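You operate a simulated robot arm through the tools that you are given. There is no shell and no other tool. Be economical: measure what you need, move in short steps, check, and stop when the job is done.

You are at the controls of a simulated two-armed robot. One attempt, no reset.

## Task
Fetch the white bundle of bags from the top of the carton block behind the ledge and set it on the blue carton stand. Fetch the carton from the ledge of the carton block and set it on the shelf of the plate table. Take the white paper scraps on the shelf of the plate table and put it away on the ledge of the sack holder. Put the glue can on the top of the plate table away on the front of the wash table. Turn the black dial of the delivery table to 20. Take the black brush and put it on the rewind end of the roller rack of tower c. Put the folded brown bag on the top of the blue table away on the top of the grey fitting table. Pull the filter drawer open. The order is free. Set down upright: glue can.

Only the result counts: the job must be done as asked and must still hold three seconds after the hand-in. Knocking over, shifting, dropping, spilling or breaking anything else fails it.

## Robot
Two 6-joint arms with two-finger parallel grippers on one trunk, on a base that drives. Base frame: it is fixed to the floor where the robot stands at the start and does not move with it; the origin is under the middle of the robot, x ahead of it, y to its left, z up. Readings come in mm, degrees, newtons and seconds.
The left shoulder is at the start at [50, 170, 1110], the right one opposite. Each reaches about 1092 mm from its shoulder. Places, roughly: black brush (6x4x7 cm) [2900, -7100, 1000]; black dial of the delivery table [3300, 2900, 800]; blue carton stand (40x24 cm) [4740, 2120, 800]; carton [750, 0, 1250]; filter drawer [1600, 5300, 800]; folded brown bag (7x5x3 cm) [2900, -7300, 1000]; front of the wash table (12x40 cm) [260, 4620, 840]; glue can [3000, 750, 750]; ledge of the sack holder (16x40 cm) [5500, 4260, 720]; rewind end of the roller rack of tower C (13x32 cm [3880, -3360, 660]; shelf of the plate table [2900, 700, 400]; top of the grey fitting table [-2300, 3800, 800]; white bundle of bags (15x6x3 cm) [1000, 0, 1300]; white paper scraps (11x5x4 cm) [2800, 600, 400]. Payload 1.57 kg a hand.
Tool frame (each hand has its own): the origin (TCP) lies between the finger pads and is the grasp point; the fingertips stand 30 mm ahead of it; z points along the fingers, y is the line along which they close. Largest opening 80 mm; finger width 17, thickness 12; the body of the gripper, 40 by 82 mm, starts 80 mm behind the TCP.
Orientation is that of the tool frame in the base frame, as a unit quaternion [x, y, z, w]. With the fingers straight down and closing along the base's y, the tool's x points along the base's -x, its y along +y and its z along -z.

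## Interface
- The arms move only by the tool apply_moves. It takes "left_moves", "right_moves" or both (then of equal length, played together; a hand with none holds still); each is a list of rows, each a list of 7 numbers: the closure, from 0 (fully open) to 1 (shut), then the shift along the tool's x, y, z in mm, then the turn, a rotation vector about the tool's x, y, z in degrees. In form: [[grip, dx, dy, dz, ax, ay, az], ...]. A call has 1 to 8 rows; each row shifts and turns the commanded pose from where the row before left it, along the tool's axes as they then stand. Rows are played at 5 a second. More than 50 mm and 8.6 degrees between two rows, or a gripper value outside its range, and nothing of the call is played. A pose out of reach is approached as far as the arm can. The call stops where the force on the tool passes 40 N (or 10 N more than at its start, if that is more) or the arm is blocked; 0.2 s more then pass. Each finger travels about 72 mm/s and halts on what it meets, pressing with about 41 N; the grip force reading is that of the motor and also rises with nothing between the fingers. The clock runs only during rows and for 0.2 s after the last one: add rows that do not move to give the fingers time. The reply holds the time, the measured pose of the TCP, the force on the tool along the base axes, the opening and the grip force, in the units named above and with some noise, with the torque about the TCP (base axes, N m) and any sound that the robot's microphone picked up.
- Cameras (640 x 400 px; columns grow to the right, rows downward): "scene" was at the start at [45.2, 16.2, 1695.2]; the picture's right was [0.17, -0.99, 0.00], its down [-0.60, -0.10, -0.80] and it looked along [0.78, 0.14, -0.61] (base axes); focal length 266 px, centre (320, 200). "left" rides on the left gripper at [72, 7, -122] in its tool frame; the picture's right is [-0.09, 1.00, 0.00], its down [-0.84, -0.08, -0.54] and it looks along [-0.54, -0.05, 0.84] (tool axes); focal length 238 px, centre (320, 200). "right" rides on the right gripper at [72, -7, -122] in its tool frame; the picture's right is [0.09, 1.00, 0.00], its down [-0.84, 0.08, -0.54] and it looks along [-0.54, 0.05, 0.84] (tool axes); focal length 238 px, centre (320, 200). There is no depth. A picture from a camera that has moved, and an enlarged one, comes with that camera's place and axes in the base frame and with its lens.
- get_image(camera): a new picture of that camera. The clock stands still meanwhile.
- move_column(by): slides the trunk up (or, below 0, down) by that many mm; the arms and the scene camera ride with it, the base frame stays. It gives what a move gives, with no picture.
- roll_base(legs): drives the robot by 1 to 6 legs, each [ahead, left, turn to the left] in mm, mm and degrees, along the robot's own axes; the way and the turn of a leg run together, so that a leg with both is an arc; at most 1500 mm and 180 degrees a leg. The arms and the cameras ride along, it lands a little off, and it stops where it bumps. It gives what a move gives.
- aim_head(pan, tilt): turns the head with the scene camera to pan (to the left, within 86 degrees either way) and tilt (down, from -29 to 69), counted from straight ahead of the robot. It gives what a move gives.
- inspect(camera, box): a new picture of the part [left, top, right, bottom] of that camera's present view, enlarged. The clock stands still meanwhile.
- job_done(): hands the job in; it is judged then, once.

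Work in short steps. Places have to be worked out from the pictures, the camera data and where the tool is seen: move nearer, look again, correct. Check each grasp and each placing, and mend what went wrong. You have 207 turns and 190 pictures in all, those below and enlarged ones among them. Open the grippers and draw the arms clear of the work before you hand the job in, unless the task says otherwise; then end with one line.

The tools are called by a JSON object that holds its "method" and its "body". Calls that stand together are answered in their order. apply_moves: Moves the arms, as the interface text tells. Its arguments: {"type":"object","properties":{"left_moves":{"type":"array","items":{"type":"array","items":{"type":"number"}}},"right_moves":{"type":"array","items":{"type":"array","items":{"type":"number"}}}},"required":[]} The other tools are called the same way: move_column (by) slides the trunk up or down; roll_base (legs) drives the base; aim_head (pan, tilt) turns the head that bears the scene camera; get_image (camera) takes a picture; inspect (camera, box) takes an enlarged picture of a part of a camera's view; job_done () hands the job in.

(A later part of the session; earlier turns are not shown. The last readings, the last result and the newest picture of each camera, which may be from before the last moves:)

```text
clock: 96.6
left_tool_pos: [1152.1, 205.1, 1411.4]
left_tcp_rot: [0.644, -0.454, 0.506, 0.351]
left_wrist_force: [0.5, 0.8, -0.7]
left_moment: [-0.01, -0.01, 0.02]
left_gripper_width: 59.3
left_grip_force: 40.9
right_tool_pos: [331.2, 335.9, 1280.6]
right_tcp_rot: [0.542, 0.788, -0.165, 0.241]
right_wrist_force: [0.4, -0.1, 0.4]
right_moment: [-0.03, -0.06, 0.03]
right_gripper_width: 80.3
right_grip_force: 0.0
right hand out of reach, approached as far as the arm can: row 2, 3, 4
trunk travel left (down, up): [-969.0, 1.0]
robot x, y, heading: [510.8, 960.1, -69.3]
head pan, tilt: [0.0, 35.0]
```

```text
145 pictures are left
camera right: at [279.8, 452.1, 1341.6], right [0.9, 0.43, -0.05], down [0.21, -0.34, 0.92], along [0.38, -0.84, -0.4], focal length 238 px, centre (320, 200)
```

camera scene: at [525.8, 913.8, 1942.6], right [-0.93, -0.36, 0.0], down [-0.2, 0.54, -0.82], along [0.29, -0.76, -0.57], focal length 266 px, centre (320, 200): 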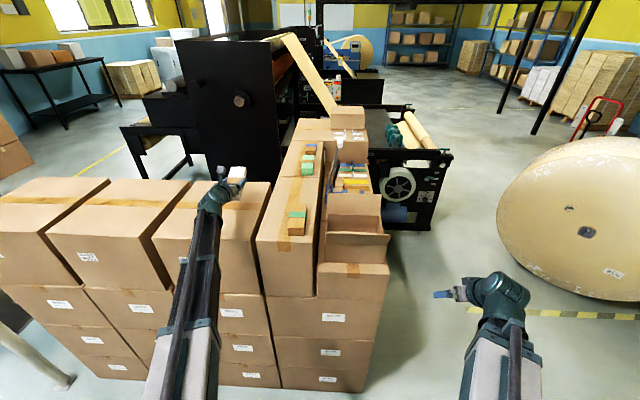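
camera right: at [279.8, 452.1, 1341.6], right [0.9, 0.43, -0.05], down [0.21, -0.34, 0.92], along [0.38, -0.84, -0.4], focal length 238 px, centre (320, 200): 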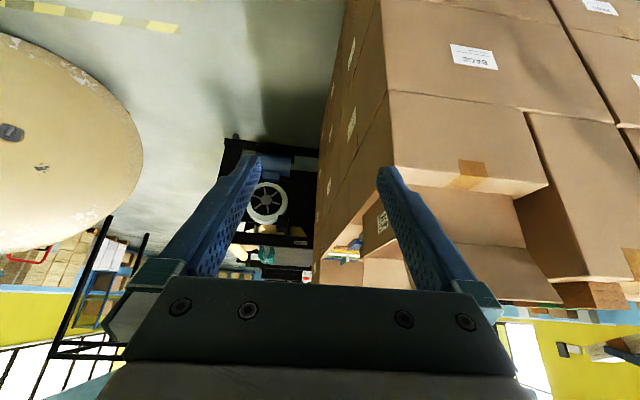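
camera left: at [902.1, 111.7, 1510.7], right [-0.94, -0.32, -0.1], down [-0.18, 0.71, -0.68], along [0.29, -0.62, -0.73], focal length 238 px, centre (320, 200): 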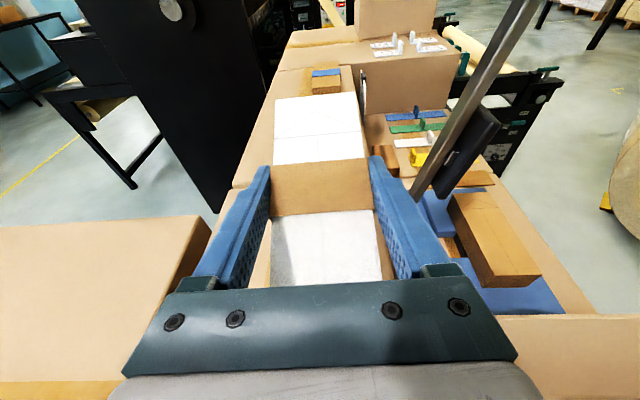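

I level the left hand fully to keep the bundle high, shift the right hand to just in front of the block's front plane, and advance 200 mm.

{"method": "apply_moves", "body": {"left_moves": [[0.6, 0, 0, 0, 0, 7.8, 0], [0.6, 0, 0, 0, 0, 7.8, 0], [0.6, 0, 0, 0, 0, 0, 0]], "right_moves": [[0, 0, 30, 0, 0, 0, 0], [0, 0, 30, 0, 0, 0, 0], [0, 0, 30, 0, 0, 0, 0]]}}

{"method": "roll_base", "body": {"legs": [[200, 0, 0]]}}

{"method": "get_image", "body": {"camera": "right"}}

{"method": "get_image", "body": {"camera": "scene"}}

```text
clock: 97.4
left_tool_pos: [1153.2, 204.5, 1466.8]
left_tcp_rot: [0.572, -0.402, 0.587, 0.408]
left_wrist_force: [-0.1, 0.2, -1.0]
left_moment: [-0.01, 0.02, -0.01]
left_gripper_width: 59.3
left_grip_force: 41.2
left hand out of reach, approached as far as the arm can: row 1, 2
right_tool_pos: [414.1, 328.4, 1280.6]
right_tcp_rot: [0.541, 0.789, -0.165, 0.241]
right_wrist_force: [-0.5, -0.1, -0.1]
right_moment: [-0.02, 0.0, -0.02]
right_gripper_width: 79.7
right_grip_force: 0.0
right hand out of reach, approached as far as the arm can: row 1, 2, 3
trunk travel left (down, up): [-969.0, 1.0]
robot x, y, heading: [512.5, 959.1, -69.1]
head pan, tilt: [0.0, 35.0]
```

```text
clock: 99.0
left_tool_pos: [1223.7, 14.1, 1467.2]
left_tcp_rot: [0.572, -0.403, 0.586, 0.408]
left_wrist_force: [-0.3, 0.0, -2.0]
left_moment: [-0.01, 0.01, 0.01]
left_gripper_width: 59.3
left_grip_force: 40.5
right_tool_pos: [483.4, 138.5, 1280.7]
right_tcp_rot: [0.543, 0.789, -0.164, 0.238]
right_wrist_force: [-0.4, -0.3, -0.7]
right_moment: [0.03, 0.01, 0.0]
right_gripper_width: 80.0
right_grip_force: 0.0
trunk travel left (down, up): [-969.0, 1.0]
robot x, y, heading: [583.0, 771.2, -69.4]
head pan, tilt: [0.0, 35.0]
```

```text
144 pictures are left
camera right: at [431.7, 255.8, 1341.4], right [0.9, 0.43, -0.05], down [0.21, -0.34, 0.92], along [0.37, -0.84, -0.4], focal length 238 px, centre (320, 200)
```

right: 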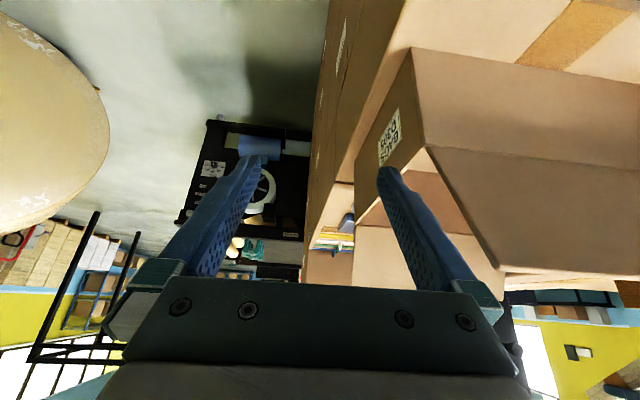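

```text
143 pictures are left
camera scene: at [599.0, 724.8, 1942.6], right [-0.93, -0.36, 0.0], down [-0.2, 0.54, -0.82], along [0.29, -0.76, -0.57], focal length 266 px, centre (320, 200)
```

scene: 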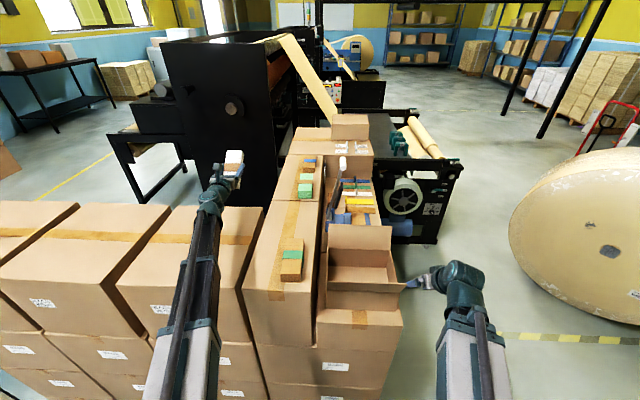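

The front wall's top edge runs (560,157)→(611,−12). I move the right hand ahead in front of it, then sideways to straddle at about (594, 46).

{"method": "apply_moves", "body": {"right_moves": [[0, -34.6, 0, 23.3, 0, 0, 0], [0, -34.6, 0, 23.3, 0, 0, 0], [0, -34.6, 0, 23.3, 0, 0, 0], [0, 0, 0, 0, 0, 0, 0]]}}

{"method": "get_image", "body": {"camera": "right"}}

```text
clock: 100.0
left_tool_pos: [1222.6, 16.3, 1468.6]
left_tcp_rot: [0.572, -0.403, 0.587, 0.408]
left_wrist_force: [0.2, -0.2, -0.8]
left_moment: [0.0, -0.01, 0.0]
left_gripper_width: 59.4
left_grip_force: 41.2
right_tool_pos: [527.5, 24.6, 1280.3]
right_tcp_rot: [0.543, 0.788, -0.166, 0.24]
right_wrist_force: [0.3, -0.1, 0.5]
right_moment: [-0.02, 0.02, -0.02]
right_gripper_width: 80.1
right_grip_force: 0.1
trunk travel left (down, up): [-969.0, 1.0]
robot x, y, heading: [582.3, 769.3, -69.6]
head pan, tilt: [0.0, 35.0]
```

```text
142 pictures are left
camera right: at [476.5, 141.3, 1342.1], right [0.9, 0.43, -0.05], down [0.21, -0.34, 0.92], along [0.37, -0.84, -0.4], focal length 238 px, centre (320, 200)
```

right: 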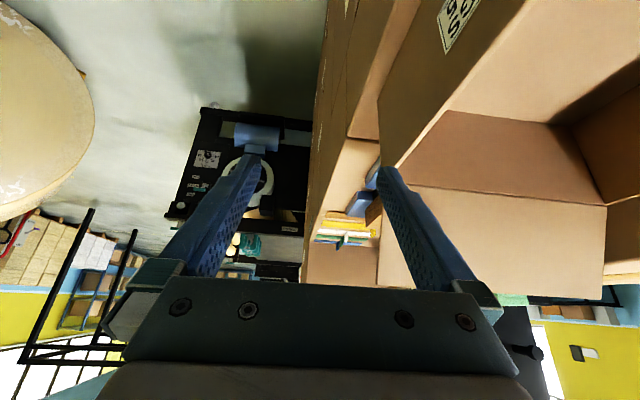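

I slide 70 mm sideways to straddle the wall and look.

{"method": "apply_moves", "body": {"right_moves": [[0, 0, 35, 0, 0, 0, 0], [0, 0, 35, 0, 0, 0, 0], [0, 0, 0, 0, 0, 0, 0]]}}

{"method": "get_image", "body": {"camera": "right"}}

{"method": "inspect", "body": {"camera": "scene", "box": [300, 200, 500, 325]}}

```text
clock: 100.8
left_tool_pos: [1222.2, 15.6, 1467.4]
left_tcp_rot: [0.572, -0.403, 0.587, 0.408]
left_wrist_force: [0.7, 0.7, -1.4]
left_moment: [0.02, 0.01, 0.04]
left_gripper_width: 59.3
left_grip_force: 40.6
right_tool_pos: [596.7, 48.7, 1280.8]
right_tcp_rot: [0.542, 0.788, -0.165, 0.24]
right_wrist_force: [-0.5, 0.3, -1.2]
right_moment: [-0.02, 0.04, -0.02]
right_gripper_width: 80.0
right_grip_force: 0.0
trunk travel left (down, up): [-969.0, 1.0]
robot x, y, heading: [585.2, 772.0, -69.0]
head pan, tilt: [0.0, 35.0]
```

```text
141 pictures are left
camera right: at [544.5, 165.2, 1341.8], right [0.9, 0.43, -0.05], down [0.21, -0.34, 0.92], along [0.37, -0.84, -0.4], focal length 238 px, centre (320, 200)
```

right: 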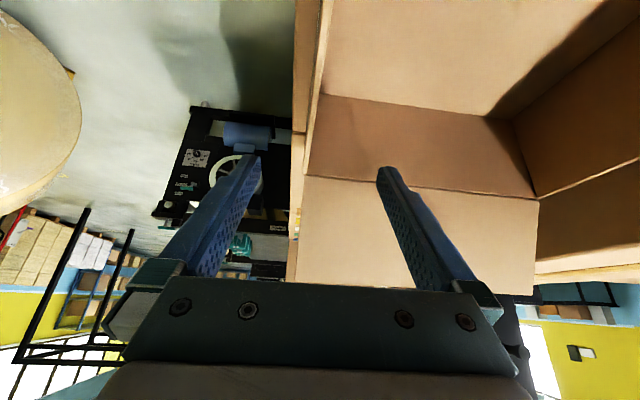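

```text
3.20 times, centred on (400, 262) of scene
camera zoom: at [598.2, 726.3, 1942.6], right [-0.93, -0.36, 0.0], down [-0.2, 0.54, -0.82], along [0.29, -0.77, -0.57], focal length 850 px, centre (64, 0)
```

zoom: 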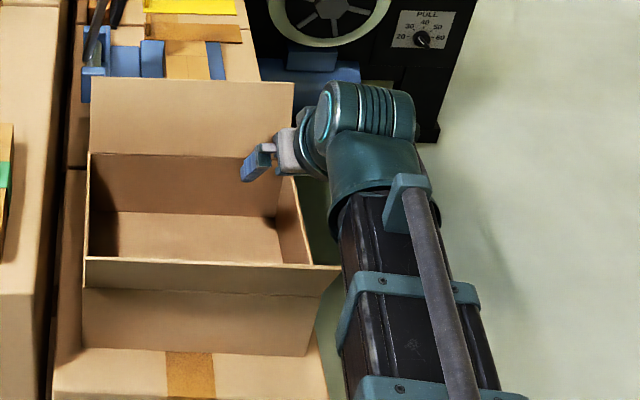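

The wall is between the fingers. I lower 66 mm and close.

{"method": "move_column", "body": {"by": -66}}

{"method": "get_image", "body": {"camera": "right"}}

{"method": "apply_moves", "body": {"right_moves": [[0.25, 0, 0, 0, 0, 0, 0], [0.5, 0, 0, 0, 0, 0, 0], [0.75, 0, 0, 0, 0, 0, 0], [1, 0, 0, 0, 0, 0, 0], [1, 0, 0, 0, 0, 0, 0]]}}

{"method": "move_column", "body": {"by": 15}}

{"method": "inspect", "body": {"camera": "scene", "box": [300, 180, 500, 305]}}

```text
clock: 101.9
left_tool_pos: [1224.0, 15.5, 1401.7]
left_tcp_rot: [0.571, -0.404, 0.586, 0.409]
left_wrist_force: [0.1, 0.5, -1.7]
left_moment: [0.02, -0.01, -0.01]
left_gripper_width: 59.3
left_grip_force: 40.9
right_tool_pos: [596.0, 49.0, 1215.9]
right_tcp_rot: [0.543, 0.788, -0.165, 0.24]
right_wrist_force: [0.3, -0.4, 0.9]
right_moment: [0.25, 0.11, -0.05]
right_gripper_width: 80.1
right_grip_force: 0.1
trunk travel left (down, up): [-903.0, 67.0]
robot x, y, heading: [580.6, 769.9, -69.2]
head pan, tilt: [0.0, 35.0]
```

```text
139 pictures are left
camera right: at [544.4, 165.3, 1275.9], right [0.9, 0.43, -0.05], down [0.21, -0.34, 0.92], along [0.37, -0.84, -0.4], focal length 238 px, centre (320, 200)
```

right: 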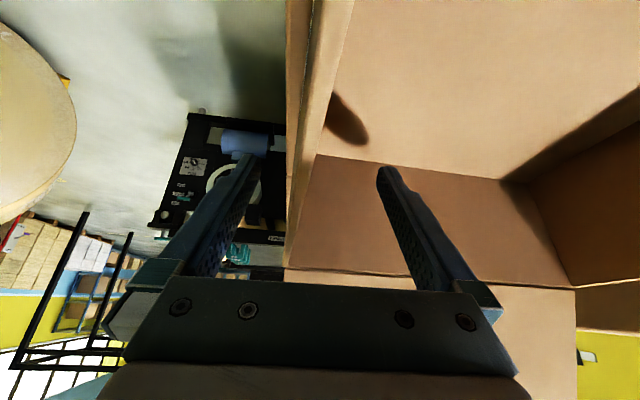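

```text
clock: 103.1
left_tool_pos: [1223.3, 16.5, 1402.3]
left_tcp_rot: [0.571, -0.404, 0.586, 0.409]
left_wrist_force: [-0.7, 0.6, -1.0]
left_moment: [0.02, -0.01, 0.03]
left_gripper_width: 59.5
left_grip_force: 41.3
right_tool_pos: [596.5, 48.7, 1215.5]
right_tcp_rot: [0.543, 0.788, -0.165, 0.24]
right_wrist_force: [0.5, 0.7, 0.0]
right_moment: [0.13, 0.07, 0.0]
right_gripper_width: 3.7
right_grip_force: 25.0
trunk travel left (down, up): [-903.0, 67.0]
robot x, y, heading: [581.8, 771.4, -69.4]
head pan, tilt: [0.0, 35.0]
```

```text
clock: 103.7
left_tool_pos: [1223.0, 16.1, 1417.2]
left_tcp_rot: [0.572, -0.403, 0.587, 0.408]
left_wrist_force: [-0.2, 0.9, -1.3]
left_moment: [0.01, 0.01, 0.03]
left_gripper_width: 59.3
left_grip_force: 41.3
right_tool_pos: [595.5, 47.8, 1229.4]
right_tcp_rot: [0.542, 0.788, -0.166, 0.24]
right_wrist_force: [-0.1, 0.0, -1.0]
right_moment: [-0.13, 0.15, -0.03]
right_gripper_width: 3.5
right_grip_force: 24.7
trunk travel left (down, up): [-918.0, 52.0]
robot x, y, heading: [581.1, 772.2, -69.1]
head pan, tilt: [0.0, 35.0]
```

```text
3.20 times, centred on (400, 242) of scene
camera zoom: at [598.6, 725.8, 1891.6], right [-0.93, -0.36, 0.0], down [-0.2, 0.54, -0.82], along [0.29, -0.77, -0.57], focal length 850 px, centre (64, 64)
```

zoom: 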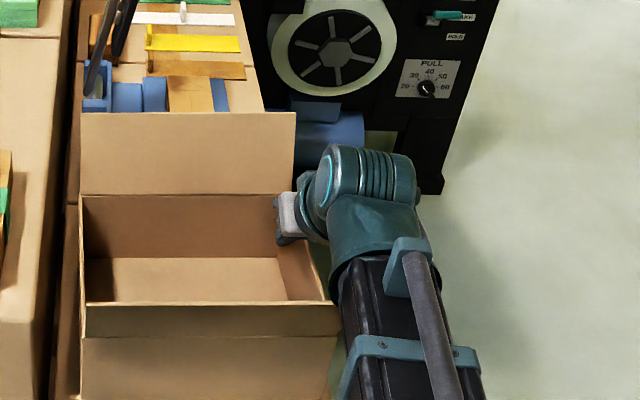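

The wall is gripped (3.6 mm) and the light box lifts. I raise fully, back away 230 mm, draw the right hand in, and look left along the passage.

{"method": "move_column", "body": {"by": 52}}

{"method": "roll_base", "body": {"legs": [[-230, 0, 0]]}}

{"method": "apply_moves", "body": {"right_moves": [[1, 33, 0, -22.4, 0, 0, 0], [1, 33, 0, -22.4, 0, 0, 0], [1, 0, 0, 0, 0, 0, 0]]}}

{"method": "get_image", "body": {"camera": "scene"}}

{"method": "aim_head", "body": {"pan": 75, "tilt": 25}}

{"method": "get_image", "body": {"camera": "scene"}}

```text
clock: 104.7
left_tool_pos: [1223.1, 16.0, 1469.3]
left_tcp_rot: [0.571, -0.404, 0.586, 0.409]
left_wrist_force: [0.6, 0.6, -1.1]
left_moment: [0.02, 0.01, 0.01]
left_gripper_width: 59.4
left_grip_force: 40.6
right_tool_pos: [595.6, 49.1, 1281.7]
right_tcp_rot: [0.543, 0.788, -0.165, 0.24]
right_wrist_force: [0.7, 0.4, -1.1]
right_moment: [-0.15, 0.09, -0.02]
right_gripper_width: 3.7
right_grip_force: 24.7
trunk travel left (down, up): [-970.0, 0.0]
robot x, y, heading: [585.7, 771.0, -69.3]
head pan, tilt: [0.0, 35.0]
```

```text
clock: 106.4
left_tool_pos: [1142.2, 235.4, 1469.6]
left_tcp_rot: [0.572, -0.403, 0.586, 0.408]
left_wrist_force: [0.2, -0.2, -0.9]
left_moment: [0.06, 0.0, -0.01]
left_gripper_width: 59.6
left_grip_force: 41.3
right_tool_pos: [515.0, 265.7, 1282.0]
right_tcp_rot: [0.542, 0.788, -0.166, 0.241]
right_wrist_force: [0.6, 0.5, -1.6]
right_moment: [-0.15, 0.08, 0.0]
right_gripper_width: 3.7
right_grip_force: 24.4
trunk travel left (down, up): [-970.0, 0.0]
robot x, y, heading: [494.9, 987.1, -68.9]
head pan, tilt: [0.0, 35.0]
```

```text
clock: 107.2
left_tool_pos: [1143.6, 233.5, 1469.1]
left_tcp_rot: [0.573, -0.402, 0.587, 0.406]
left_wrist_force: [0.0, 0.0, -0.6]
left_moment: [0.0, 0.0, 0.0]
left_gripper_width: 59.2
left_grip_force: 40.6
right_tool_pos: [488.0, 338.9, 1281.7]
right_tcp_rot: [0.541, 0.789, -0.164, 0.241]
right_wrist_force: [-0.2, -0.9, -1.7]
right_moment: [-0.15, 0.12, 0.0]
right_gripper_width: 3.7
right_grip_force: 24.7
right hand out of reach, approached as far as the arm can: row 2
trunk travel left (down, up): [-970.0, 0.0]
robot x, y, heading: [499.7, 984.9, -68.9]
head pan, tilt: [0.0, 35.0]
```

```text
137 pictures are left
camera scene: at [516.2, 941.8, 1943.6], right [-0.93, -0.36, 0.0], down [-0.21, 0.54, -0.82], along [0.29, -0.76, -0.57], focal length 266 px, centre (320, 200)
```

scene: 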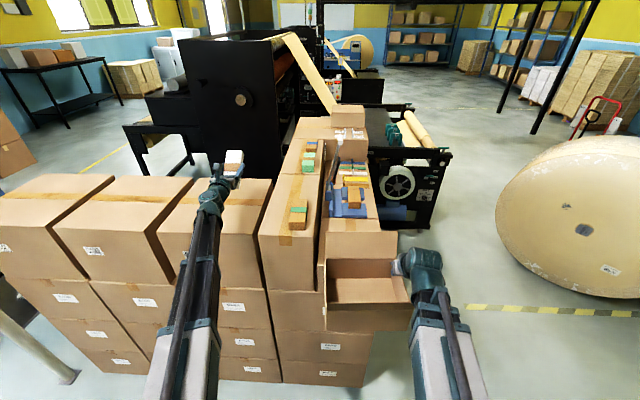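

```text
clock: 108.7
left_tool_pos: [1141.8, 234.2, 1468.9]
left_tcp_rot: [0.572, -0.402, 0.588, 0.407]
left_wrist_force: [-0.4, -0.6, -1.1]
left_moment: [0.0, -0.02, -0.03]
left_gripper_width: 59.5
left_grip_force: 40.7
right_tool_pos: [487.8, 339.3, 1282.1]
right_tcp_rot: [0.542, 0.788, -0.166, 0.24]
right_wrist_force: [0.3, -0.1, -1.3]
right_moment: [-0.12, 0.11, -0.01]
right_gripper_width: 3.9
right_grip_force: 24.7
trunk travel left (down, up): [-970.0, 0.0]
robot x, y, heading: [499.5, 987.7, -68.9]
head pan, tilt: [75.0, 25.0]
```

```text
136 pictures are left
camera scene: at [575.8, 1034.5, 1959.4], right [0.1, -0.99, 0.0], down [-0.42, -0.04, -0.91], along [0.9, 0.09, -0.42], focal length 266 px, centre (320, 200)
```

scene: 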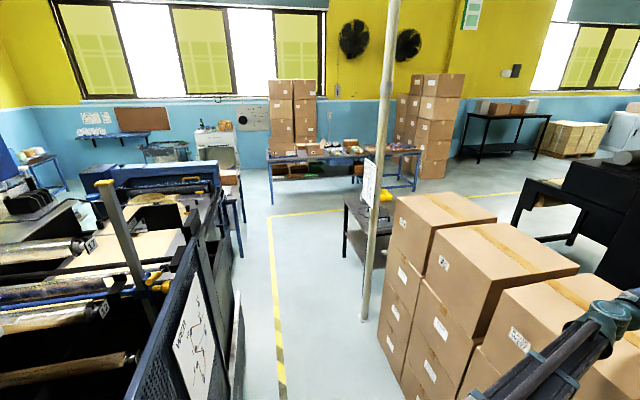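

I can see the corridor, the pole at (2314, 808) and the plate table behind it. I draw the left hand in, turn to face along the corridor, then re-centre.

{"method": "apply_moves", "body": {"left_moves": [[0.6, 0, 25, -43, 0, 0, 0], [0.6, 0, 25, -43, 0, 0, 0], [0.6, 0, 25, -43, 0, 0, 0], [0.6, 0, 25, -43, 0, 0, 0]]}}

{"method": "roll_base", "body": {"legs": [[90, 0, 0], [0, 0, 45], [0, 0, 44], [0, -130, 0]]}}

{"method": "aim_head", "body": {"pan": 0, "tilt": 30}}

{"method": "get_image", "body": {"camera": "scene"}}

```text
clock: 109.7
left_tool_pos: [985.7, 362.4, 1470.0]
left_tcp_rot: [0.573, -0.402, 0.588, 0.406]
left_wrist_force: [-0.3, 0.7, -0.5]
left_moment: [-0.04, 0.05, 0.01]
left_gripper_width: 59.2
left_grip_force: 41.4
left hand out of reach, approached as far as the arm can: row 3, 4
right_tool_pos: [487.6, 340.5, 1283.4]
right_tcp_rot: [0.541, 0.789, -0.165, 0.241]
right_wrist_force: [-0.5, 1.1, -0.7]
right_moment: [-0.14, 0.12, 0.0]
right_gripper_width: 3.9
right_grip_force: 24.5
trunk travel left (down, up): [-970.0, 0.0]
robot x, y, heading: [498.3, 983.4, -69.0]
head pan, tilt: [75.0, 25.0]
```

```text
clock: 115.7
left_tool_pos: [1212.9, 1251.3, 1468.2]
left_tcp_rot: [0.692, 0.112, 0.703, -0.119]
left_wrist_force: [0.3, -0.4, -0.9]
left_moment: [-0.01, 0.02, 0.04]
left_gripper_width: 59.3
left_grip_force: 41.0
right_tool_pos: [1221.4, 752.7, 1282.7]
right_tcp_rot: [-0.164, 0.942, 0.051, 0.288]
right_wrist_force: [-0.9, -0.4, -1.8]
right_moment: [-0.1, -0.12, 0.04]
right_gripper_width: 3.5
right_grip_force: 25.0
trunk travel left (down, up): [-970.0, 0.0]
robot x, y, heading: [574.0, 781.6, 19.6]
head pan, tilt: [75.0, 25.0]
```

```text
clock: 117.2
left_tool_pos: [1212.1, 1253.1, 1468.4]
left_tcp_rot: [0.691, 0.113, 0.704, -0.119]
left_wrist_force: [-0.4, 0.3, -1.3]
left_moment: [0.01, 0.0, 0.01]
left_gripper_width: 59.4
left_grip_force: 41.0
right_tool_pos: [1221.5, 755.7, 1281.6]
right_tcp_rot: [-0.165, 0.942, 0.051, 0.287]
right_wrist_force: [-0.2, -0.5, -1.3]
right_moment: [-0.1, -0.11, 0.04]
right_gripper_width: 3.7
right_grip_force: 24.7
trunk travel left (down, up): [-970.0, 0.0]
robot x, y, heading: [574.2, 779.4, 19.6]
head pan, tilt: [0.0, 30.0]
```

```text
135 pictures are left
camera scene: at [622.4, 798.6, 1951.4], right [0.34, -0.94, 0.0], down [-0.47, -0.17, -0.87], along [0.81, 0.29, -0.5], focal length 266 px, centre (320, 200)
```

scene: 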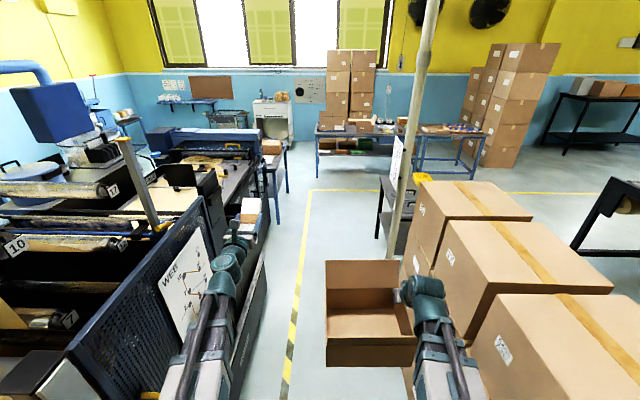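

Path is clear between the panel and the cartons. I drive 1200 mm ahead and look.

{"method": "roll_base", "body": {"legs": [[1200, 0, 0.4]]}}

{"method": "aim_head", "body": {"pan": -30, "tilt": 35}}

{"method": "get_image", "body": {"camera": "scene"}}

```text
clock: 123.1
left_tool_pos: [2306.7, 1629.0, 1467.6]
left_tcp_rot: [0.692, 0.108, 0.705, -0.114]
left_wrist_force: [-0.5, -0.1, -0.6]
left_moment: [-0.01, 0.03, -0.02]
left_gripper_width: 59.2
left_grip_force: 41.1
right_tool_pos: [2310.1, 1129.2, 1281.9]
right_tcp_rot: [-0.159, 0.943, 0.05, 0.287]
right_wrist_force: [0.2, -0.2, -2.1]
right_moment: [-0.12, -0.12, 0.01]
right_gripper_width: 3.8
right_grip_force: 25.2
trunk travel left (down, up): [-970.0, 0.0]
robot x, y, heading: [1662.9, 1160.5, 18.9]
head pan, tilt: [0.0, 30.0]
```

```text
clock: 124.0
left_tool_pos: [2306.1, 1629.2, 1468.8]
left_tcp_rot: [0.693, 0.108, 0.704, -0.114]
left_wrist_force: [-0.2, -0.9, -0.8]
left_moment: [0.05, 0.04, 0.04]
left_gripper_width: 59.6
left_grip_force: 41.4
right_tool_pos: [2311.2, 1128.9, 1282.1]
right_tcp_rot: [-0.159, 0.943, 0.049, 0.288]
right_wrist_force: [-0.8, 0.3, -0.8]
right_moment: [-0.08, -0.12, 0.0]
right_gripper_width: 3.7
right_grip_force: 24.7
trunk travel left (down, up): [-970.0, 0.0]
robot x, y, heading: [1667.1, 1160.9, 19.0]
head pan, tilt: [-30.0, 35.0]
```

```text
134 pictures are left
camera scene: at [1712.7, 1134.7, 1943.6], right [-0.19, -0.98, 0.0], down [-0.56, 0.11, -0.82], along [0.8, -0.16, -0.57], focal length 266 px, centre (320, 200)
```

scene: 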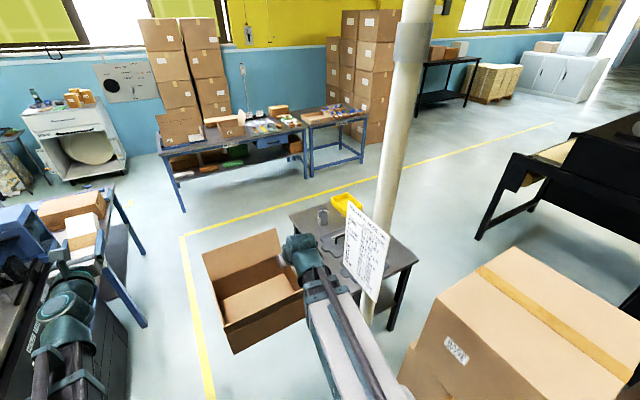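

The plate table spans roughly f 2600–3440, ρ 138–684 (block axes), with the glue can and a yellow tray on top. I drive 1030 mm on and turn right to face it.

{"method": "roll_base", "body": {"legs": [[1030, 0, 1], [0, 0, -45], [0, 0, -45]]}}

{"method": "aim_head", "body": {"pan": 0, "tilt": 50}}

{"method": "get_image", "body": {"camera": "scene"}}

```text
clock: 133.4
left_tool_pos: [3089.5, 869.7, 1469.2]
left_tcp_rot: [0.569, -0.409, 0.582, 0.413]
left_wrist_force: [-0.7, 0.8, -1.2]
left_moment: [0.0, -0.03, -0.01]
left_gripper_width: 59.4
left_grip_force: 40.4
right_tool_pos: [2589.7, 858.6, 1281.7]
right_tcp_rot: [0.549, 0.783, -0.167, 0.239]
right_wrist_force: [0.6, 1.0, -0.5]
right_moment: [-0.13, 0.14, -0.01]
right_gripper_width: 3.9
right_grip_force: 24.2
trunk travel left (down, up): [-970.0, 0.0]
robot x, y, heading: [2615.9, 1506.3, -70.0]
head pan, tilt: [-30.0, 35.0]
```

```text
clock: 134.3
left_tool_pos: [3089.4, 870.5, 1469.0]
left_tcp_rot: [0.57, -0.408, 0.583, 0.412]
left_wrist_force: [-0.8, -0.1, -1.2]
left_moment: [0.05, 0.01, 0.03]
left_gripper_width: 59.4
left_grip_force: 41.1
right_tool_pos: [2590.8, 857.9, 1283.0]
right_tcp_rot: [0.549, 0.784, -0.167, 0.239]
right_wrist_force: [0.6, 0.3, -1.7]
right_moment: [-0.13, 0.14, 0.0]
right_gripper_width: 3.6
right_grip_force: 24.5
trunk travel left (down, up): [-970.0, 0.0]
robot x, y, heading: [2612.5, 1505.2, -70.2]
head pan, tilt: [0.0, 50.0]
```

```text
133 pictures are left
camera scene: at [2625.4, 1471.0, 1921.9], right [-0.94, -0.34, 0.0], down [-0.26, 0.72, -0.64], along [0.22, -0.6, -0.77], focal length 266 px, centre (320, 200)
```

scene: 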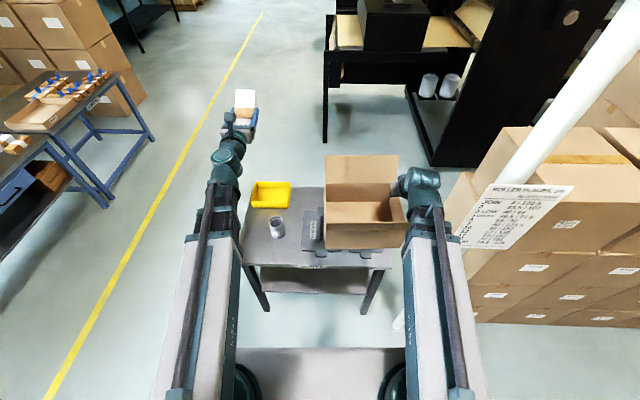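

Clear view: table front edge at ρ≈80, shelf z≈400 just behind it. I back off 300 mm and swing the right tool 90° clockwise so the box projects ahead of the hand.

{"method": "roll_base", "body": {"legs": [[-300, 0, 0]]}}

{"method": "apply_moves", "body": {"right_moves": [[1, 0, 0, 0, 4.7, 0, 7.0], [1, 0, 0, 0, 4.7, 0, 7.0], [1, 0, 0, 0, 4.7, 0, 7.0], [1, 0, 0, 0, 4.7, 0, 7.0], [1, 0, 0, 0, 4.7, 0, 7.0], [1, 0, 0, 0, 4.7, 0, 7.0], [1, 0, 0, 0, 4.7, 0, 7.0], [1, 0, 0, 0, 4.7, 0, 7.0]]}}

{"method": "apply_moves", "body": {"right_moves": [[1, 0, 0, 0, 4.7, 0, 7.0], [1, 0, 0, 0, 4.7, 0, 7.0], [1, 0, 0, 0, 3, 0, 4.5], [1, 0, 0, 0, 0, 0, 0]]}}

{"method": "get_image", "body": {"camera": "scene"}}

```text
clock: 136.5
left_tool_pos: [2992.1, 1149.3, 1468.1]
left_tcp_rot: [0.571, -0.407, 0.584, 0.41]
left_wrist_force: [0.0, 0.2, -1.6]
left_moment: [0.03, -0.01, 0.01]
left_gripper_width: 59.3
left_grip_force: 40.7
right_tool_pos: [2493.5, 1134.6, 1281.4]
right_tcp_rot: [0.545, 0.786, -0.166, 0.24]
right_wrist_force: [0.5, -0.5, -2.1]
right_moment: [-0.14, 0.15, 0.01]
right_gripper_width: 3.6
right_grip_force: 24.4
trunk travel left (down, up): [-970.0, 0.0]
robot x, y, heading: [2514.6, 1781.9, -69.8]
head pan, tilt: [0.0, 50.0]
stopped in leg 1: the robot was blocked; the commanded pose is now the measured one
```

```text
clock: 138.3
left_tool_pos: [2992.5, 1150.6, 1468.6]
left_tcp_rot: [0.57, -0.407, 0.584, 0.41]
left_wrist_force: [-0.2, 1.1, -1.5]
left_moment: [0.04, 0.02, 0.01]
left_gripper_width: 59.1
left_grip_force: 41.0
right_tool_pos: [2493.0, 1135.2, 1283.0]
right_tcp_rot: [0.89, 0.35, -0.272, 0.107]
right_wrist_force: [0.8, -0.4, -1.6]
right_moment: [0.04, 0.19, -0.01]
right_gripper_width: 3.8
right_grip_force: 23.8
trunk travel left (down, up): [-970.0, 0.0]
robot x, y, heading: [2511.9, 1784.1, -69.7]
head pan, tilt: [0.0, 50.0]
```

```text
clock: 139.3
left_tool_pos: [2991.5, 1149.8, 1468.4]
left_tcp_rot: [0.571, -0.406, 0.584, 0.41]
left_wrist_force: [0.4, -0.6, -1.3]
left_moment: [0.03, 0.02, -0.01]
left_gripper_width: 59.4
left_grip_force: 40.9
right_tool_pos: [2492.7, 1135.7, 1281.0]
right_tcp_rot: [0.941, 0.172, -0.287, 0.054]
right_wrist_force: [0.1, -0.4, -0.9]
right_moment: [0.13, 0.11, 0.0]
right_gripper_width: 3.5
right_grip_force: 24.9
trunk travel left (down, up): [-970.0, 0.0]
robot x, y, heading: [2512.8, 1782.1, -69.7]
head pan, tilt: [0.0, 50.0]
```

```text
132 pictures are left
camera scene: at [2524.0, 1748.7, 1921.9], right [-0.94, -0.35, 0.0], down [-0.27, 0.72, -0.64], along [0.22, -0.6, -0.77], focal length 266 px, centre (320, 200)
```

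scene: 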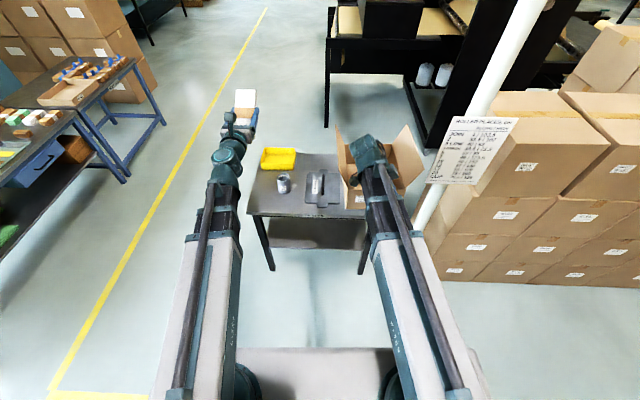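

The box now projects ahead. I lower the column 560 mm and look at the shelf.

{"method": "move_column", "body": {"by": -600}}

{"method": "aim_head", "body": {"pan": 0, "tilt": 35}}

{"method": "get_image", "body": {"camera": "scene"}}

```text
refused: -600 is not a number from -400 to 400
```

```text
clock: 140.1
left_tool_pos: [2992.3, 1150.9, 1468.8]
left_tcp_rot: [0.571, -0.407, 0.583, 0.41]
left_wrist_force: [0.5, 0.3, -0.9]
left_moment: [0.0, 0.03, -0.04]
left_gripper_width: 59.4
left_grip_force: 40.6
right_tool_pos: [2493.6, 1135.5, 1281.8]
right_tcp_rot: [0.941, 0.172, -0.286, 0.053]
right_wrist_force: [-0.4, 0.1, -2.2]
right_moment: [0.12, 0.15, 0.02]
right_gripper_width: 3.8
right_grip_force: 24.3
trunk travel left (down, up): [-970.0, 0.0]
robot x, y, heading: [2509.6, 1784.0, -69.8]
head pan, tilt: [0.0, 35.0]
```

```text
131 pictures are left
camera scene: at [2528.0, 1738.0, 1943.5], right [-0.94, -0.35, 0.0], down [-0.2, 0.54, -0.82], along [0.28, -0.77, -0.57], focal length 266 px, centre (320, 200)
```

scene: 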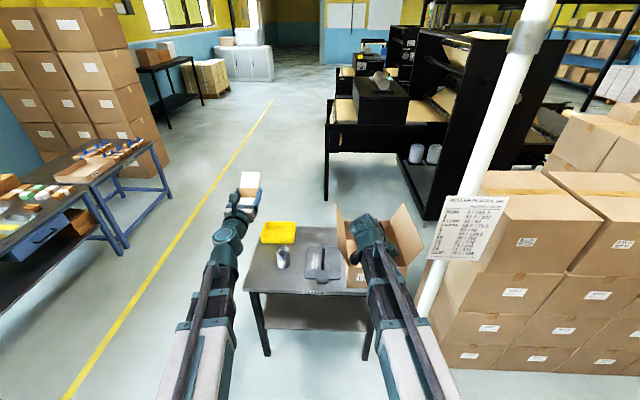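

Column moves are limited to 400 mm each; I do it in two.

{"method": "move_column", "body": {"by": -300}}

{"method": "move_column", "body": {"by": -380}}

{"method": "aim_head", "body": {"pan": 0, "tilt": 28}}

{"method": "inspect", "body": {"camera": "scene", "box": [200, 100, 520, 300]}}

```text
clock: 143.1
left_tool_pos: [2991.6, 1149.6, 1169.4]
left_tcp_rot: [0.571, -0.407, 0.583, 0.41]
left_wrist_force: [0.5, 0.1, -1.2]
left_moment: [-0.02, 0.02, 0.0]
left_gripper_width: 59.4
left_grip_force: 40.7
right_tool_pos: [2492.9, 1135.2, 982.3]
right_tcp_rot: [0.941, 0.172, -0.286, 0.054]
right_wrist_force: [-0.2, -0.7, -2.0]
right_moment: [0.13, 0.13, 0.02]
right_gripper_width: 3.6
right_grip_force: 24.4
trunk travel left (down, up): [-670.0, 300.0]
robot x, y, heading: [2510.9, 1783.7, -69.7]
head pan, tilt: [0.0, 35.0]
```

```text
clock: 146.8
left_tool_pos: [2992.1, 1151.8, 788.0]
left_tcp_rot: [0.57, -0.407, 0.584, 0.41]
left_wrist_force: [0.0, -0.2, -0.8]
left_moment: [0.03, 0.05, -0.01]
left_gripper_width: 59.3
left_grip_force: 41.5
right_tool_pos: [2494.2, 1136.4, 602.3]
right_tcp_rot: [0.941, 0.172, -0.287, 0.053]
right_wrist_force: [-0.4, 0.5, -1.7]
right_moment: [0.13, 0.14, -0.04]
right_gripper_width: 3.7
right_grip_force: 24.3
trunk travel left (down, up): [-290.0, 680.0]
robot x, y, heading: [2510.1, 1781.7, -69.8]
head pan, tilt: [0.0, 35.0]
```

```text
clock: 147.4
left_tool_pos: [2990.9, 1150.9, 787.8]
left_tcp_rot: [0.57, -0.407, 0.584, 0.411]
left_wrist_force: [0.0, 1.4, -1.3]
left_moment: [0.04, 0.03, 0.01]
left_gripper_width: 59.6
left_grip_force: 41.4
right_tool_pos: [2492.5, 1136.8, 601.5]
right_tcp_rot: [0.941, 0.171, -0.286, 0.053]
right_wrist_force: [-0.7, 0.5, -1.2]
right_moment: [0.15, 0.15, 0.03]
right_gripper_width: 3.6
right_grip_force: 23.8
trunk travel left (down, up): [-290.0, 680.0]
robot x, y, heading: [2509.5, 1784.0, -69.7]
head pan, tilt: [0.0, 28.0]
```

```text
2.00 times, centred on (360, 200) of scene
camera zoom: at [2529.0, 1735.5, 1274.5], right [-0.94, -0.35, 0.0], down [-0.16, 0.44, -0.88], along [0.31, -0.83, -0.47], focal length 532 px, centre (240, 200)
```

zoom: 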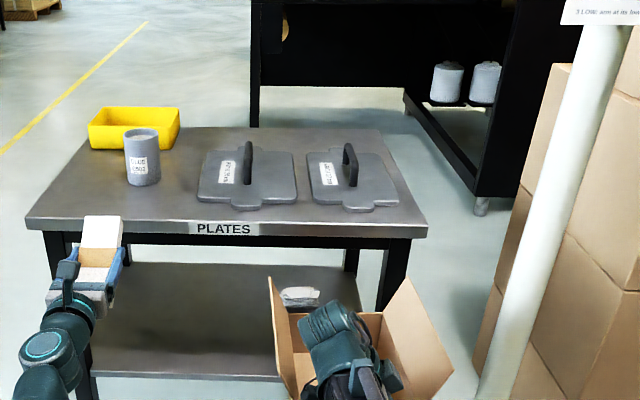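

Scraps are at ≈(2770, 650) on the shelf; the top is at z≈780, the shelf ≈385. I'll put the box on the left part of the shelf: forward 30, strafe left 325, then lower to insertion height.

{"method": "roll_base", "body": {"legs": [[30, 0, 0], [0, 325, -1.5]]}}

{"method": "move_column", "body": {"by": -95}}

{"method": "get_image", "body": {"camera": "scene"}}

{"method": "get_image", "body": {"camera": "right"}}

```text
clock: 150.0
left_tool_pos: [3287.3, 1218.9, 788.7]
left_tcp_rot: [0.565, -0.414, 0.579, 0.417]
left_wrist_force: [-0.4, 0.4, -1.4]
left_moment: [0.04, 0.03, 0.04]
left_gripper_width: 59.5
left_grip_force: 40.9
right_tool_pos: [2788.2, 1215.7, 601.7]
right_tcp_rot: [0.943, 0.16, -0.287, 0.05]
right_wrist_force: [-0.7, -0.1, -1.3]
right_moment: [0.16, 0.14, -0.04]
right_gripper_width: 3.5
right_grip_force: 24.9
trunk travel left (down, up): [-290.0, 680.0]
robot x, y, heading: [2823.0, 1864.1, -71.0]
head pan, tilt: [0.0, 28.0]
```

```text
clock: 151.3
left_tool_pos: [3287.4, 1220.1, 694.7]
left_tcp_rot: [0.566, -0.413, 0.579, 0.416]
left_wrist_force: [0.4, -0.3, -0.5]
left_moment: [0.04, 0.01, 0.0]
left_gripper_width: 59.3
left_grip_force: 41.5
right_tool_pos: [2787.6, 1217.3, 507.0]
right_tcp_rot: [0.943, 0.16, -0.287, 0.05]
right_wrist_force: [-0.2, 0.6, -1.0]
right_moment: [0.12, 0.11, -0.01]
right_gripper_width: 3.8
right_grip_force: 24.4
trunk travel left (down, up): [-195.0, 775.0]
robot x, y, heading: [2829.0, 1861.8, -71.2]
head pan, tilt: [0.0, 28.0]
```

```text
129 pictures are left
camera scene: at [2838.8, 1814.6, 1179.6], right [-0.95, -0.32, 0.0], down [-0.15, 0.44, -0.88], along [0.29, -0.84, -0.47], focal length 266 px, centre (320, 200)
```

scene: 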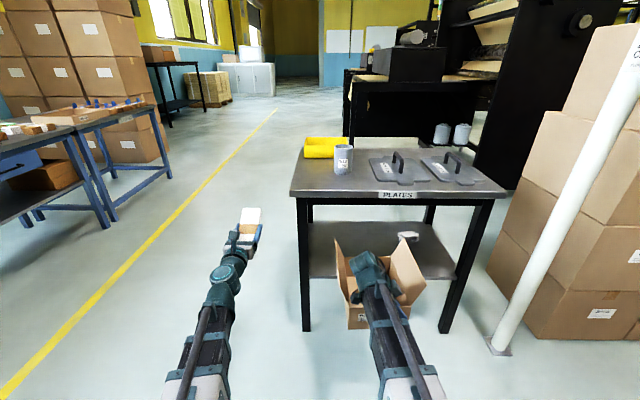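

```text
128 pictures are left
camera right: at [2906.8, 1264.7, 567.8], right [0.4, -0.91, -0.05], down [-0.35, -0.2, 0.92], along [-0.85, -0.35, -0.4], focal length 238 px, centre (320, 200)
```

right: 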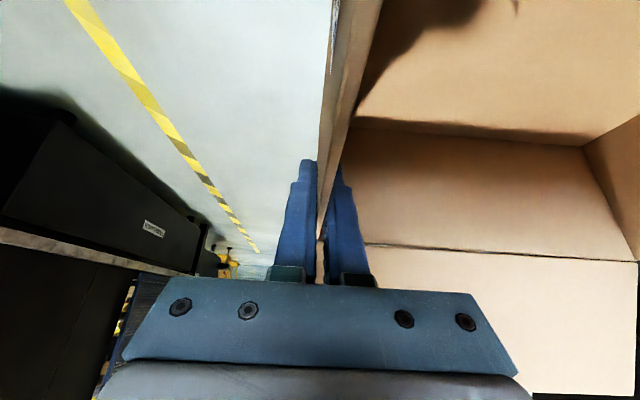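

Edge of the top is ~830 ahead, shelf edge ~862, hand at 597. I strafe 45 left and drive ahead 200 mm to bring the box over the shelf.

{"method": "roll_base", "body": {"legs": [[0, 45, 0], [205, 0, 0]]}}

{"method": "get_image", "body": {"camera": "scene"}}

```text
clock: 153.4
left_tool_pos: [3391.1, 1042.5, 694.4]
left_tcp_rot: [0.565, -0.414, 0.579, 0.418]
left_wrist_force: [0.5, -0.5, -2.1]
left_moment: [0.03, 0.01, 0.02]
left_gripper_width: 59.5
left_grip_force: 40.5
right_tool_pos: [2892.4, 1041.6, 507.3]
right_tcp_rot: [0.944, 0.158, -0.287, 0.049]
right_wrist_force: [0.5, -0.1, -2.5]
right_moment: [0.13, 0.1, -0.04]
right_gripper_width: 3.6
right_grip_force: 24.3
trunk travel left (down, up): [-195.0, 775.0]
robot x, y, heading: [2931.8, 1686.4, -71.1]
head pan, tilt: [0.0, 28.0]
```

```text
127 pictures are left
camera scene: at [2945.4, 1639.6, 1179.6], right [-0.95, -0.32, 0.0], down [-0.15, 0.44, -0.88], along [0.28, -0.84, -0.47], focal length 266 px, centre (320, 200)
```

scene: 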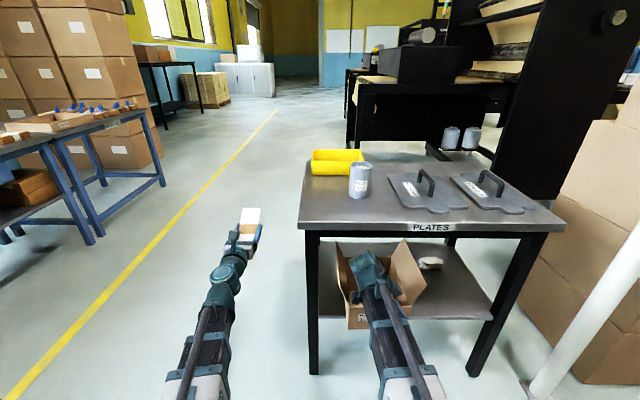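

Box is over the shelf edge region. I lower gently, watching the force.

{"method": "move_column", "body": {"by": -15}}

{"method": "move_column", "body": {"by": -8}}

{"method": "inspect", "body": {"camera": "scene", "box": [280, 200, 520, 350]}}

```text
clock: 154.0
left_tool_pos: [3392.2, 1041.9, 677.9]
left_tcp_rot: [0.564, -0.415, 0.578, 0.419]
left_wrist_force: [-0.4, -0.4, -1.9]
left_moment: [0.01, -0.03, 0.02]
left_gripper_width: 59.6
left_grip_force: 41.1
right_tool_pos: [2892.9, 1041.5, 491.5]
right_tcp_rot: [0.943, 0.158, -0.288, 0.049]
right_wrist_force: [0.1, 0.2, -1.2]
right_moment: [0.15, 0.13, 0.0]
right_gripper_width: 3.6
right_grip_force: 25.1
trunk travel left (down, up): [-180.0, 790.0]
robot x, y, heading: [2928.0, 1684.2, -71.5]
head pan, tilt: [0.0, 28.0]
```

```text
clock: 154.6
left_tool_pos: [3391.6, 1041.0, 670.8]
left_tcp_rot: [0.565, -0.415, 0.578, 0.419]
left_wrist_force: [-0.8, 0.5, -0.8]
left_moment: [0.02, -0.04, 0.03]
left_gripper_width: 59.6
left_grip_force: 41.2
right_tool_pos: [2893.8, 1041.3, 483.8]
right_tcp_rot: [0.944, 0.158, -0.287, 0.049]
right_wrist_force: [0.1, 0.1, -2.3]
right_moment: [0.11, 0.15, 0.0]
right_gripper_width: 3.7
right_grip_force: 24.9
trunk travel left (down, up): [-172.0, 798.0]
robot x, y, heading: [2927.8, 1685.7, -71.3]
head pan, tilt: [0.0, 28.0]
```

```text
2.67 times, centred on (400, 275) of scene
camera zoom: at [2945.5, 1639.6, 1156.6], right [-0.95, -0.32, 0.0], down [-0.15, 0.44, -0.88], along [0.28, -0.84, -0.47], focal length 709 px, centre (107, 0)
```

zoom: 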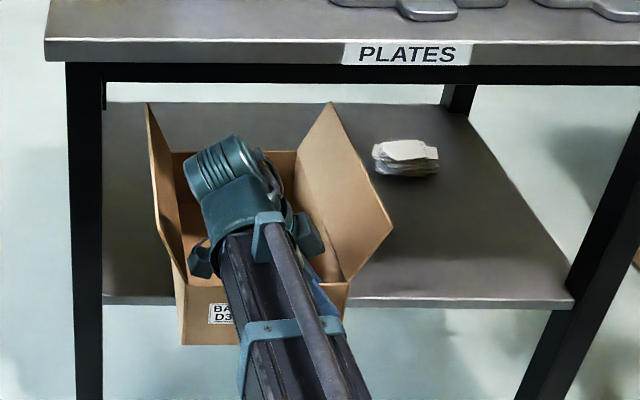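

No contact yet (box bottom ~395). I continue lowering in small steps.

{"method": "move_column", "body": {"by": -8}}

{"method": "move_column", "body": {"by": -8}}

```text
clock: 155.2
left_tool_pos: [3392.4, 1042.4, 663.5]
left_tcp_rot: [0.565, -0.414, 0.578, 0.418]
left_wrist_force: [0.5, 0.3, -1.8]
left_moment: [0.0, -0.01, -0.03]
left_gripper_width: 59.6
left_grip_force: 41.4
right_tool_pos: [2891.5, 1041.7, 477.7]
right_tcp_rot: [0.944, 0.157, -0.287, 0.049]
right_wrist_force: [-0.6, -0.3, -1.1]
right_moment: [0.1, 0.15, 0.04]
right_gripper_width: 3.9
right_grip_force: 24.2
trunk travel left (down, up): [-164.0, 806.0]
robot x, y, heading: [2928.0, 1686.1, -71.3]
head pan, tilt: [0.0, 28.0]
```

```text
clock: 155.7
left_tool_pos: [3391.5, 1041.4, 655.4]
left_tcp_rot: [0.565, -0.415, 0.578, 0.418]
left_wrist_force: [-0.2, 0.9, -1.1]
left_moment: [0.0, 0.08, 0.02]
left_gripper_width: 59.6
left_grip_force: 41.1
right_tool_pos: [2892.4, 1041.4, 468.5]
right_tcp_rot: [0.943, 0.159, -0.287, 0.049]
right_wrist_force: [-0.3, 0.0, -1.6]
right_moment: [0.11, 0.12, -0.01]
right_gripper_width: 3.8
right_grip_force: 24.3
trunk travel left (down, up): [-156.0, 814.0]
robot x, y, heading: [2929.0, 1688.1, -71.2]
head pan, tilt: [0.0, 28.0]
```

Still free; I keep lowering in 7 mm steps.

{"method": "move_column", "body": {"by": -7}}

{"method": "move_column", "body": {"by": -7}}

{"method": "inspect", "body": {"camera": "scene", "box": [280, 200, 520, 350]}}

```text
clock: 156.3
left_tool_pos: [3392.0, 1042.9, 647.9]
left_tcp_rot: [0.565, -0.414, 0.579, 0.418]
left_wrist_force: [0.0, 0.2, -0.6]
left_moment: [0.0, 0.0, -0.01]
left_gripper_width: 59.4
left_grip_force: 41.4
right_tool_pos: [2892.5, 1041.8, 460.2]
right_tcp_rot: [0.944, 0.158, -0.287, 0.049]
right_wrist_force: [-0.7, 0.1, -1.6]
right_moment: [0.11, 0.13, 0.01]
right_gripper_width: 3.4
right_grip_force: 24.5
trunk travel left (down, up): [-149.0, 821.0]
robot x, y, heading: [2930.7, 1686.7, -71.4]
head pan, tilt: [0.0, 28.0]
```

```text
clock: 156.8
left_tool_pos: [3390.4, 1040.7, 640.7]
left_tcp_rot: [0.566, -0.414, 0.578, 0.417]
left_wrist_force: [0.3, 0.7, -1.7]
left_moment: [0.02, -0.01, 0.0]
left_gripper_width: 59.4
left_grip_force: 41.2
right_tool_pos: [2892.1, 1040.8, 454.0]
right_tcp_rot: [0.944, 0.158, -0.287, 0.048]
right_wrist_force: [0.6, -0.6, -1.6]
right_moment: [0.13, 0.17, 0.01]
right_gripper_width: 3.8
right_grip_force: 24.5
trunk travel left (down, up): [-142.0, 828.0]
robot x, y, heading: [2925.1, 1687.5, -70.9]
head pan, tilt: [0.0, 28.0]
```

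```text
2.67 times, centred on (400, 275) of scene
camera zoom: at [2945.5, 1639.6, 1126.6], right [-0.95, -0.32, 0.0], down [-0.15, 0.44, -0.88], along [0.28, -0.84, -0.47], focal length 709 px, centre (107, 0)
```

zoom: 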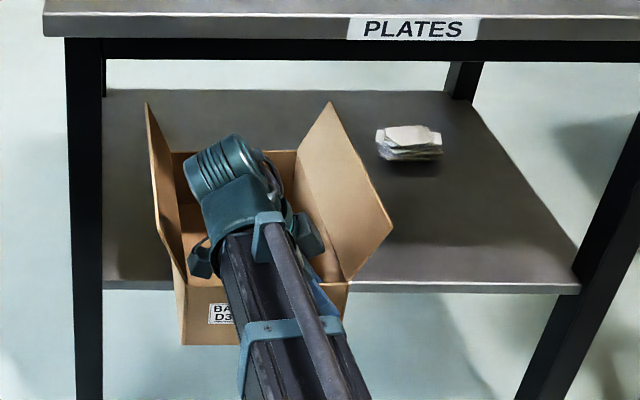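

Re-deriving with the leg foot: top z≈750, shelf z≈345, shelf edge ~718 mm ahead of the base centre — so the box must go ~85 mm deeper before I set it down.

{"method": "roll_base", "body": {"legs": [[85, 0, 0]]}}

{"method": "move_column", "body": {"by": -8}}

{"method": "inspect", "body": {"camera": "scene", "box": [280, 220, 520, 370]}}

```text
clock: 157.9
left_tool_pos: [3420.0, 960.2, 641.2]
left_tcp_rot: [0.565, -0.414, 0.579, 0.418]
left_wrist_force: [-0.2, 0.7, -1.4]
left_moment: [0.0, 0.01, 0.04]
left_gripper_width: 59.6
left_grip_force: 41.3
right_tool_pos: [2920.3, 959.6, 453.8]
right_tcp_rot: [0.943, 0.157, -0.288, 0.048]
right_wrist_force: [0.3, 0.6, -1.6]
right_moment: [0.09, 0.12, -0.04]
right_gripper_width: 3.7
right_grip_force: 25.0
trunk travel left (down, up): [-142.0, 828.0]
robot x, y, heading: [2959.2, 1604.9, -71.4]
head pan, tilt: [0.0, 28.0]
```

```text
clock: 158.5
left_tool_pos: [3420.0, 958.9, 633.2]
left_tcp_rot: [0.565, -0.414, 0.578, 0.418]
left_wrist_force: [-0.1, 0.0, -0.6]
left_moment: [0.0, 0.02, -0.01]
left_gripper_width: 59.4
left_grip_force: 41.4
right_tool_pos: [2919.8, 959.8, 445.8]
right_tcp_rot: [0.943, 0.158, -0.288, 0.049]
right_wrist_force: [-0.4, -0.2, -1.0]
right_moment: [0.15, 0.15, 0.0]
right_gripper_width: 3.7
right_grip_force: 24.3
trunk travel left (down, up): [-134.0, 836.0]
robot x, y, heading: [2954.8, 1602.7, -71.4]
head pan, tilt: [0.0, 28.0]
```

```text
2.67 times, centred on (400, 295) of scene
camera zoom: at [2973.4, 1557.2, 1118.6], right [-0.95, -0.32, 0.0], down [-0.15, 0.44, -0.88], along [0.28, -0.84, -0.47], focal length 709 px, centre (107, -53)
```

zoom: 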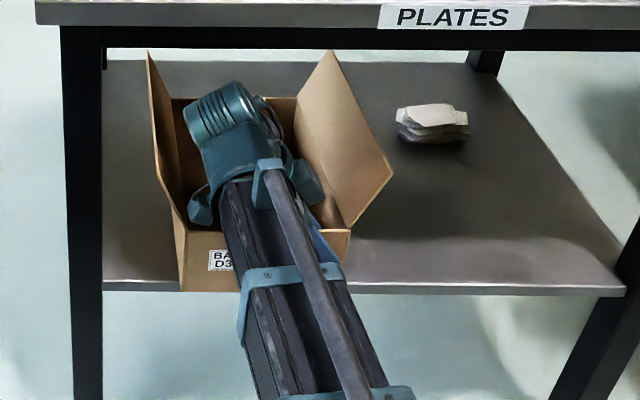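

The box front is now near the shelf edge. I lower in 6 mm steps to contact.

{"method": "move_column", "body": {"by": -6}}

{"method": "move_column", "body": {"by": -6}}

{"method": "move_column", "body": {"by": -5}}

```text
clock: 159.1
left_tool_pos: [3420.3, 959.7, 626.8]
left_tcp_rot: [0.566, -0.414, 0.579, 0.417]
left_wrist_force: [-0.6, -0.2, -1.5]
left_moment: [-0.03, -0.02, -0.03]
left_gripper_width: 59.5
left_grip_force: 41.7
right_tool_pos: [2920.6, 959.6, 440.4]
right_tcp_rot: [0.943, 0.159, -0.288, 0.049]
right_wrist_force: [0.1, -0.5, -1.2]
right_moment: [0.13, 0.11, 0.05]
right_gripper_width: 3.6
right_grip_force: 25.2
trunk travel left (down, up): [-128.0, 842.0]
robot x, y, heading: [2957.2, 1603.4, -71.2]
head pan, tilt: [0.0, 28.0]
```

```text
clock: 159.6
left_tool_pos: [3418.9, 960.2, 623.0]
left_tcp_rot: [0.564, -0.414, 0.578, 0.419]
left_wrist_force: [0.6, -0.1, -0.6]
left_moment: [0.03, 0.01, 0.01]
left_gripper_width: 59.5
left_grip_force: 40.9
right_tool_pos: [2920.8, 959.8, 436.0]
right_tcp_rot: [0.943, 0.159, -0.289, 0.051]
right_wrist_force: [-0.3, 0.0, 28.1]
right_moment: [-0.32, 0.14, 0.1]
right_gripper_width: 3.7
right_grip_force: 24.8
trunk travel left (down, up): [-122.0, 848.0]
robot x, y, heading: [2954.9, 1607.0, -71.1]
head pan, tilt: [0.0, 28.0]
```

```text
clock: 160.0
left_tool_pos: [3419.6, 961.4, 620.8]
left_tcp_rot: [0.565, -0.414, 0.578, 0.419]
left_wrist_force: [0.7, -0.5, -1.8]
left_moment: [0.02, 0.01, -0.01]
left_gripper_width: 59.3
left_grip_force: 41.3
right_tool_pos: [2920.0, 958.4, 434.4]
right_tcp_rot: [0.942, 0.158, -0.29, 0.051]
right_wrist_force: [3.8, 4.1, 28.1]
right_moment: [0.01, -0.36, 0.0]
right_gripper_width: 3.4
right_grip_force: 25.2
trunk travel left (down, up): [-120.0, 850.0]
robot x, y, heading: [2956.3, 1604.0, -71.5]
head pan, tilt: [0.0, 28.0]
stopped: the force on the tool passed its limit at 54 N (the readings are from after the stop); the commanded pose is now the measured one
```

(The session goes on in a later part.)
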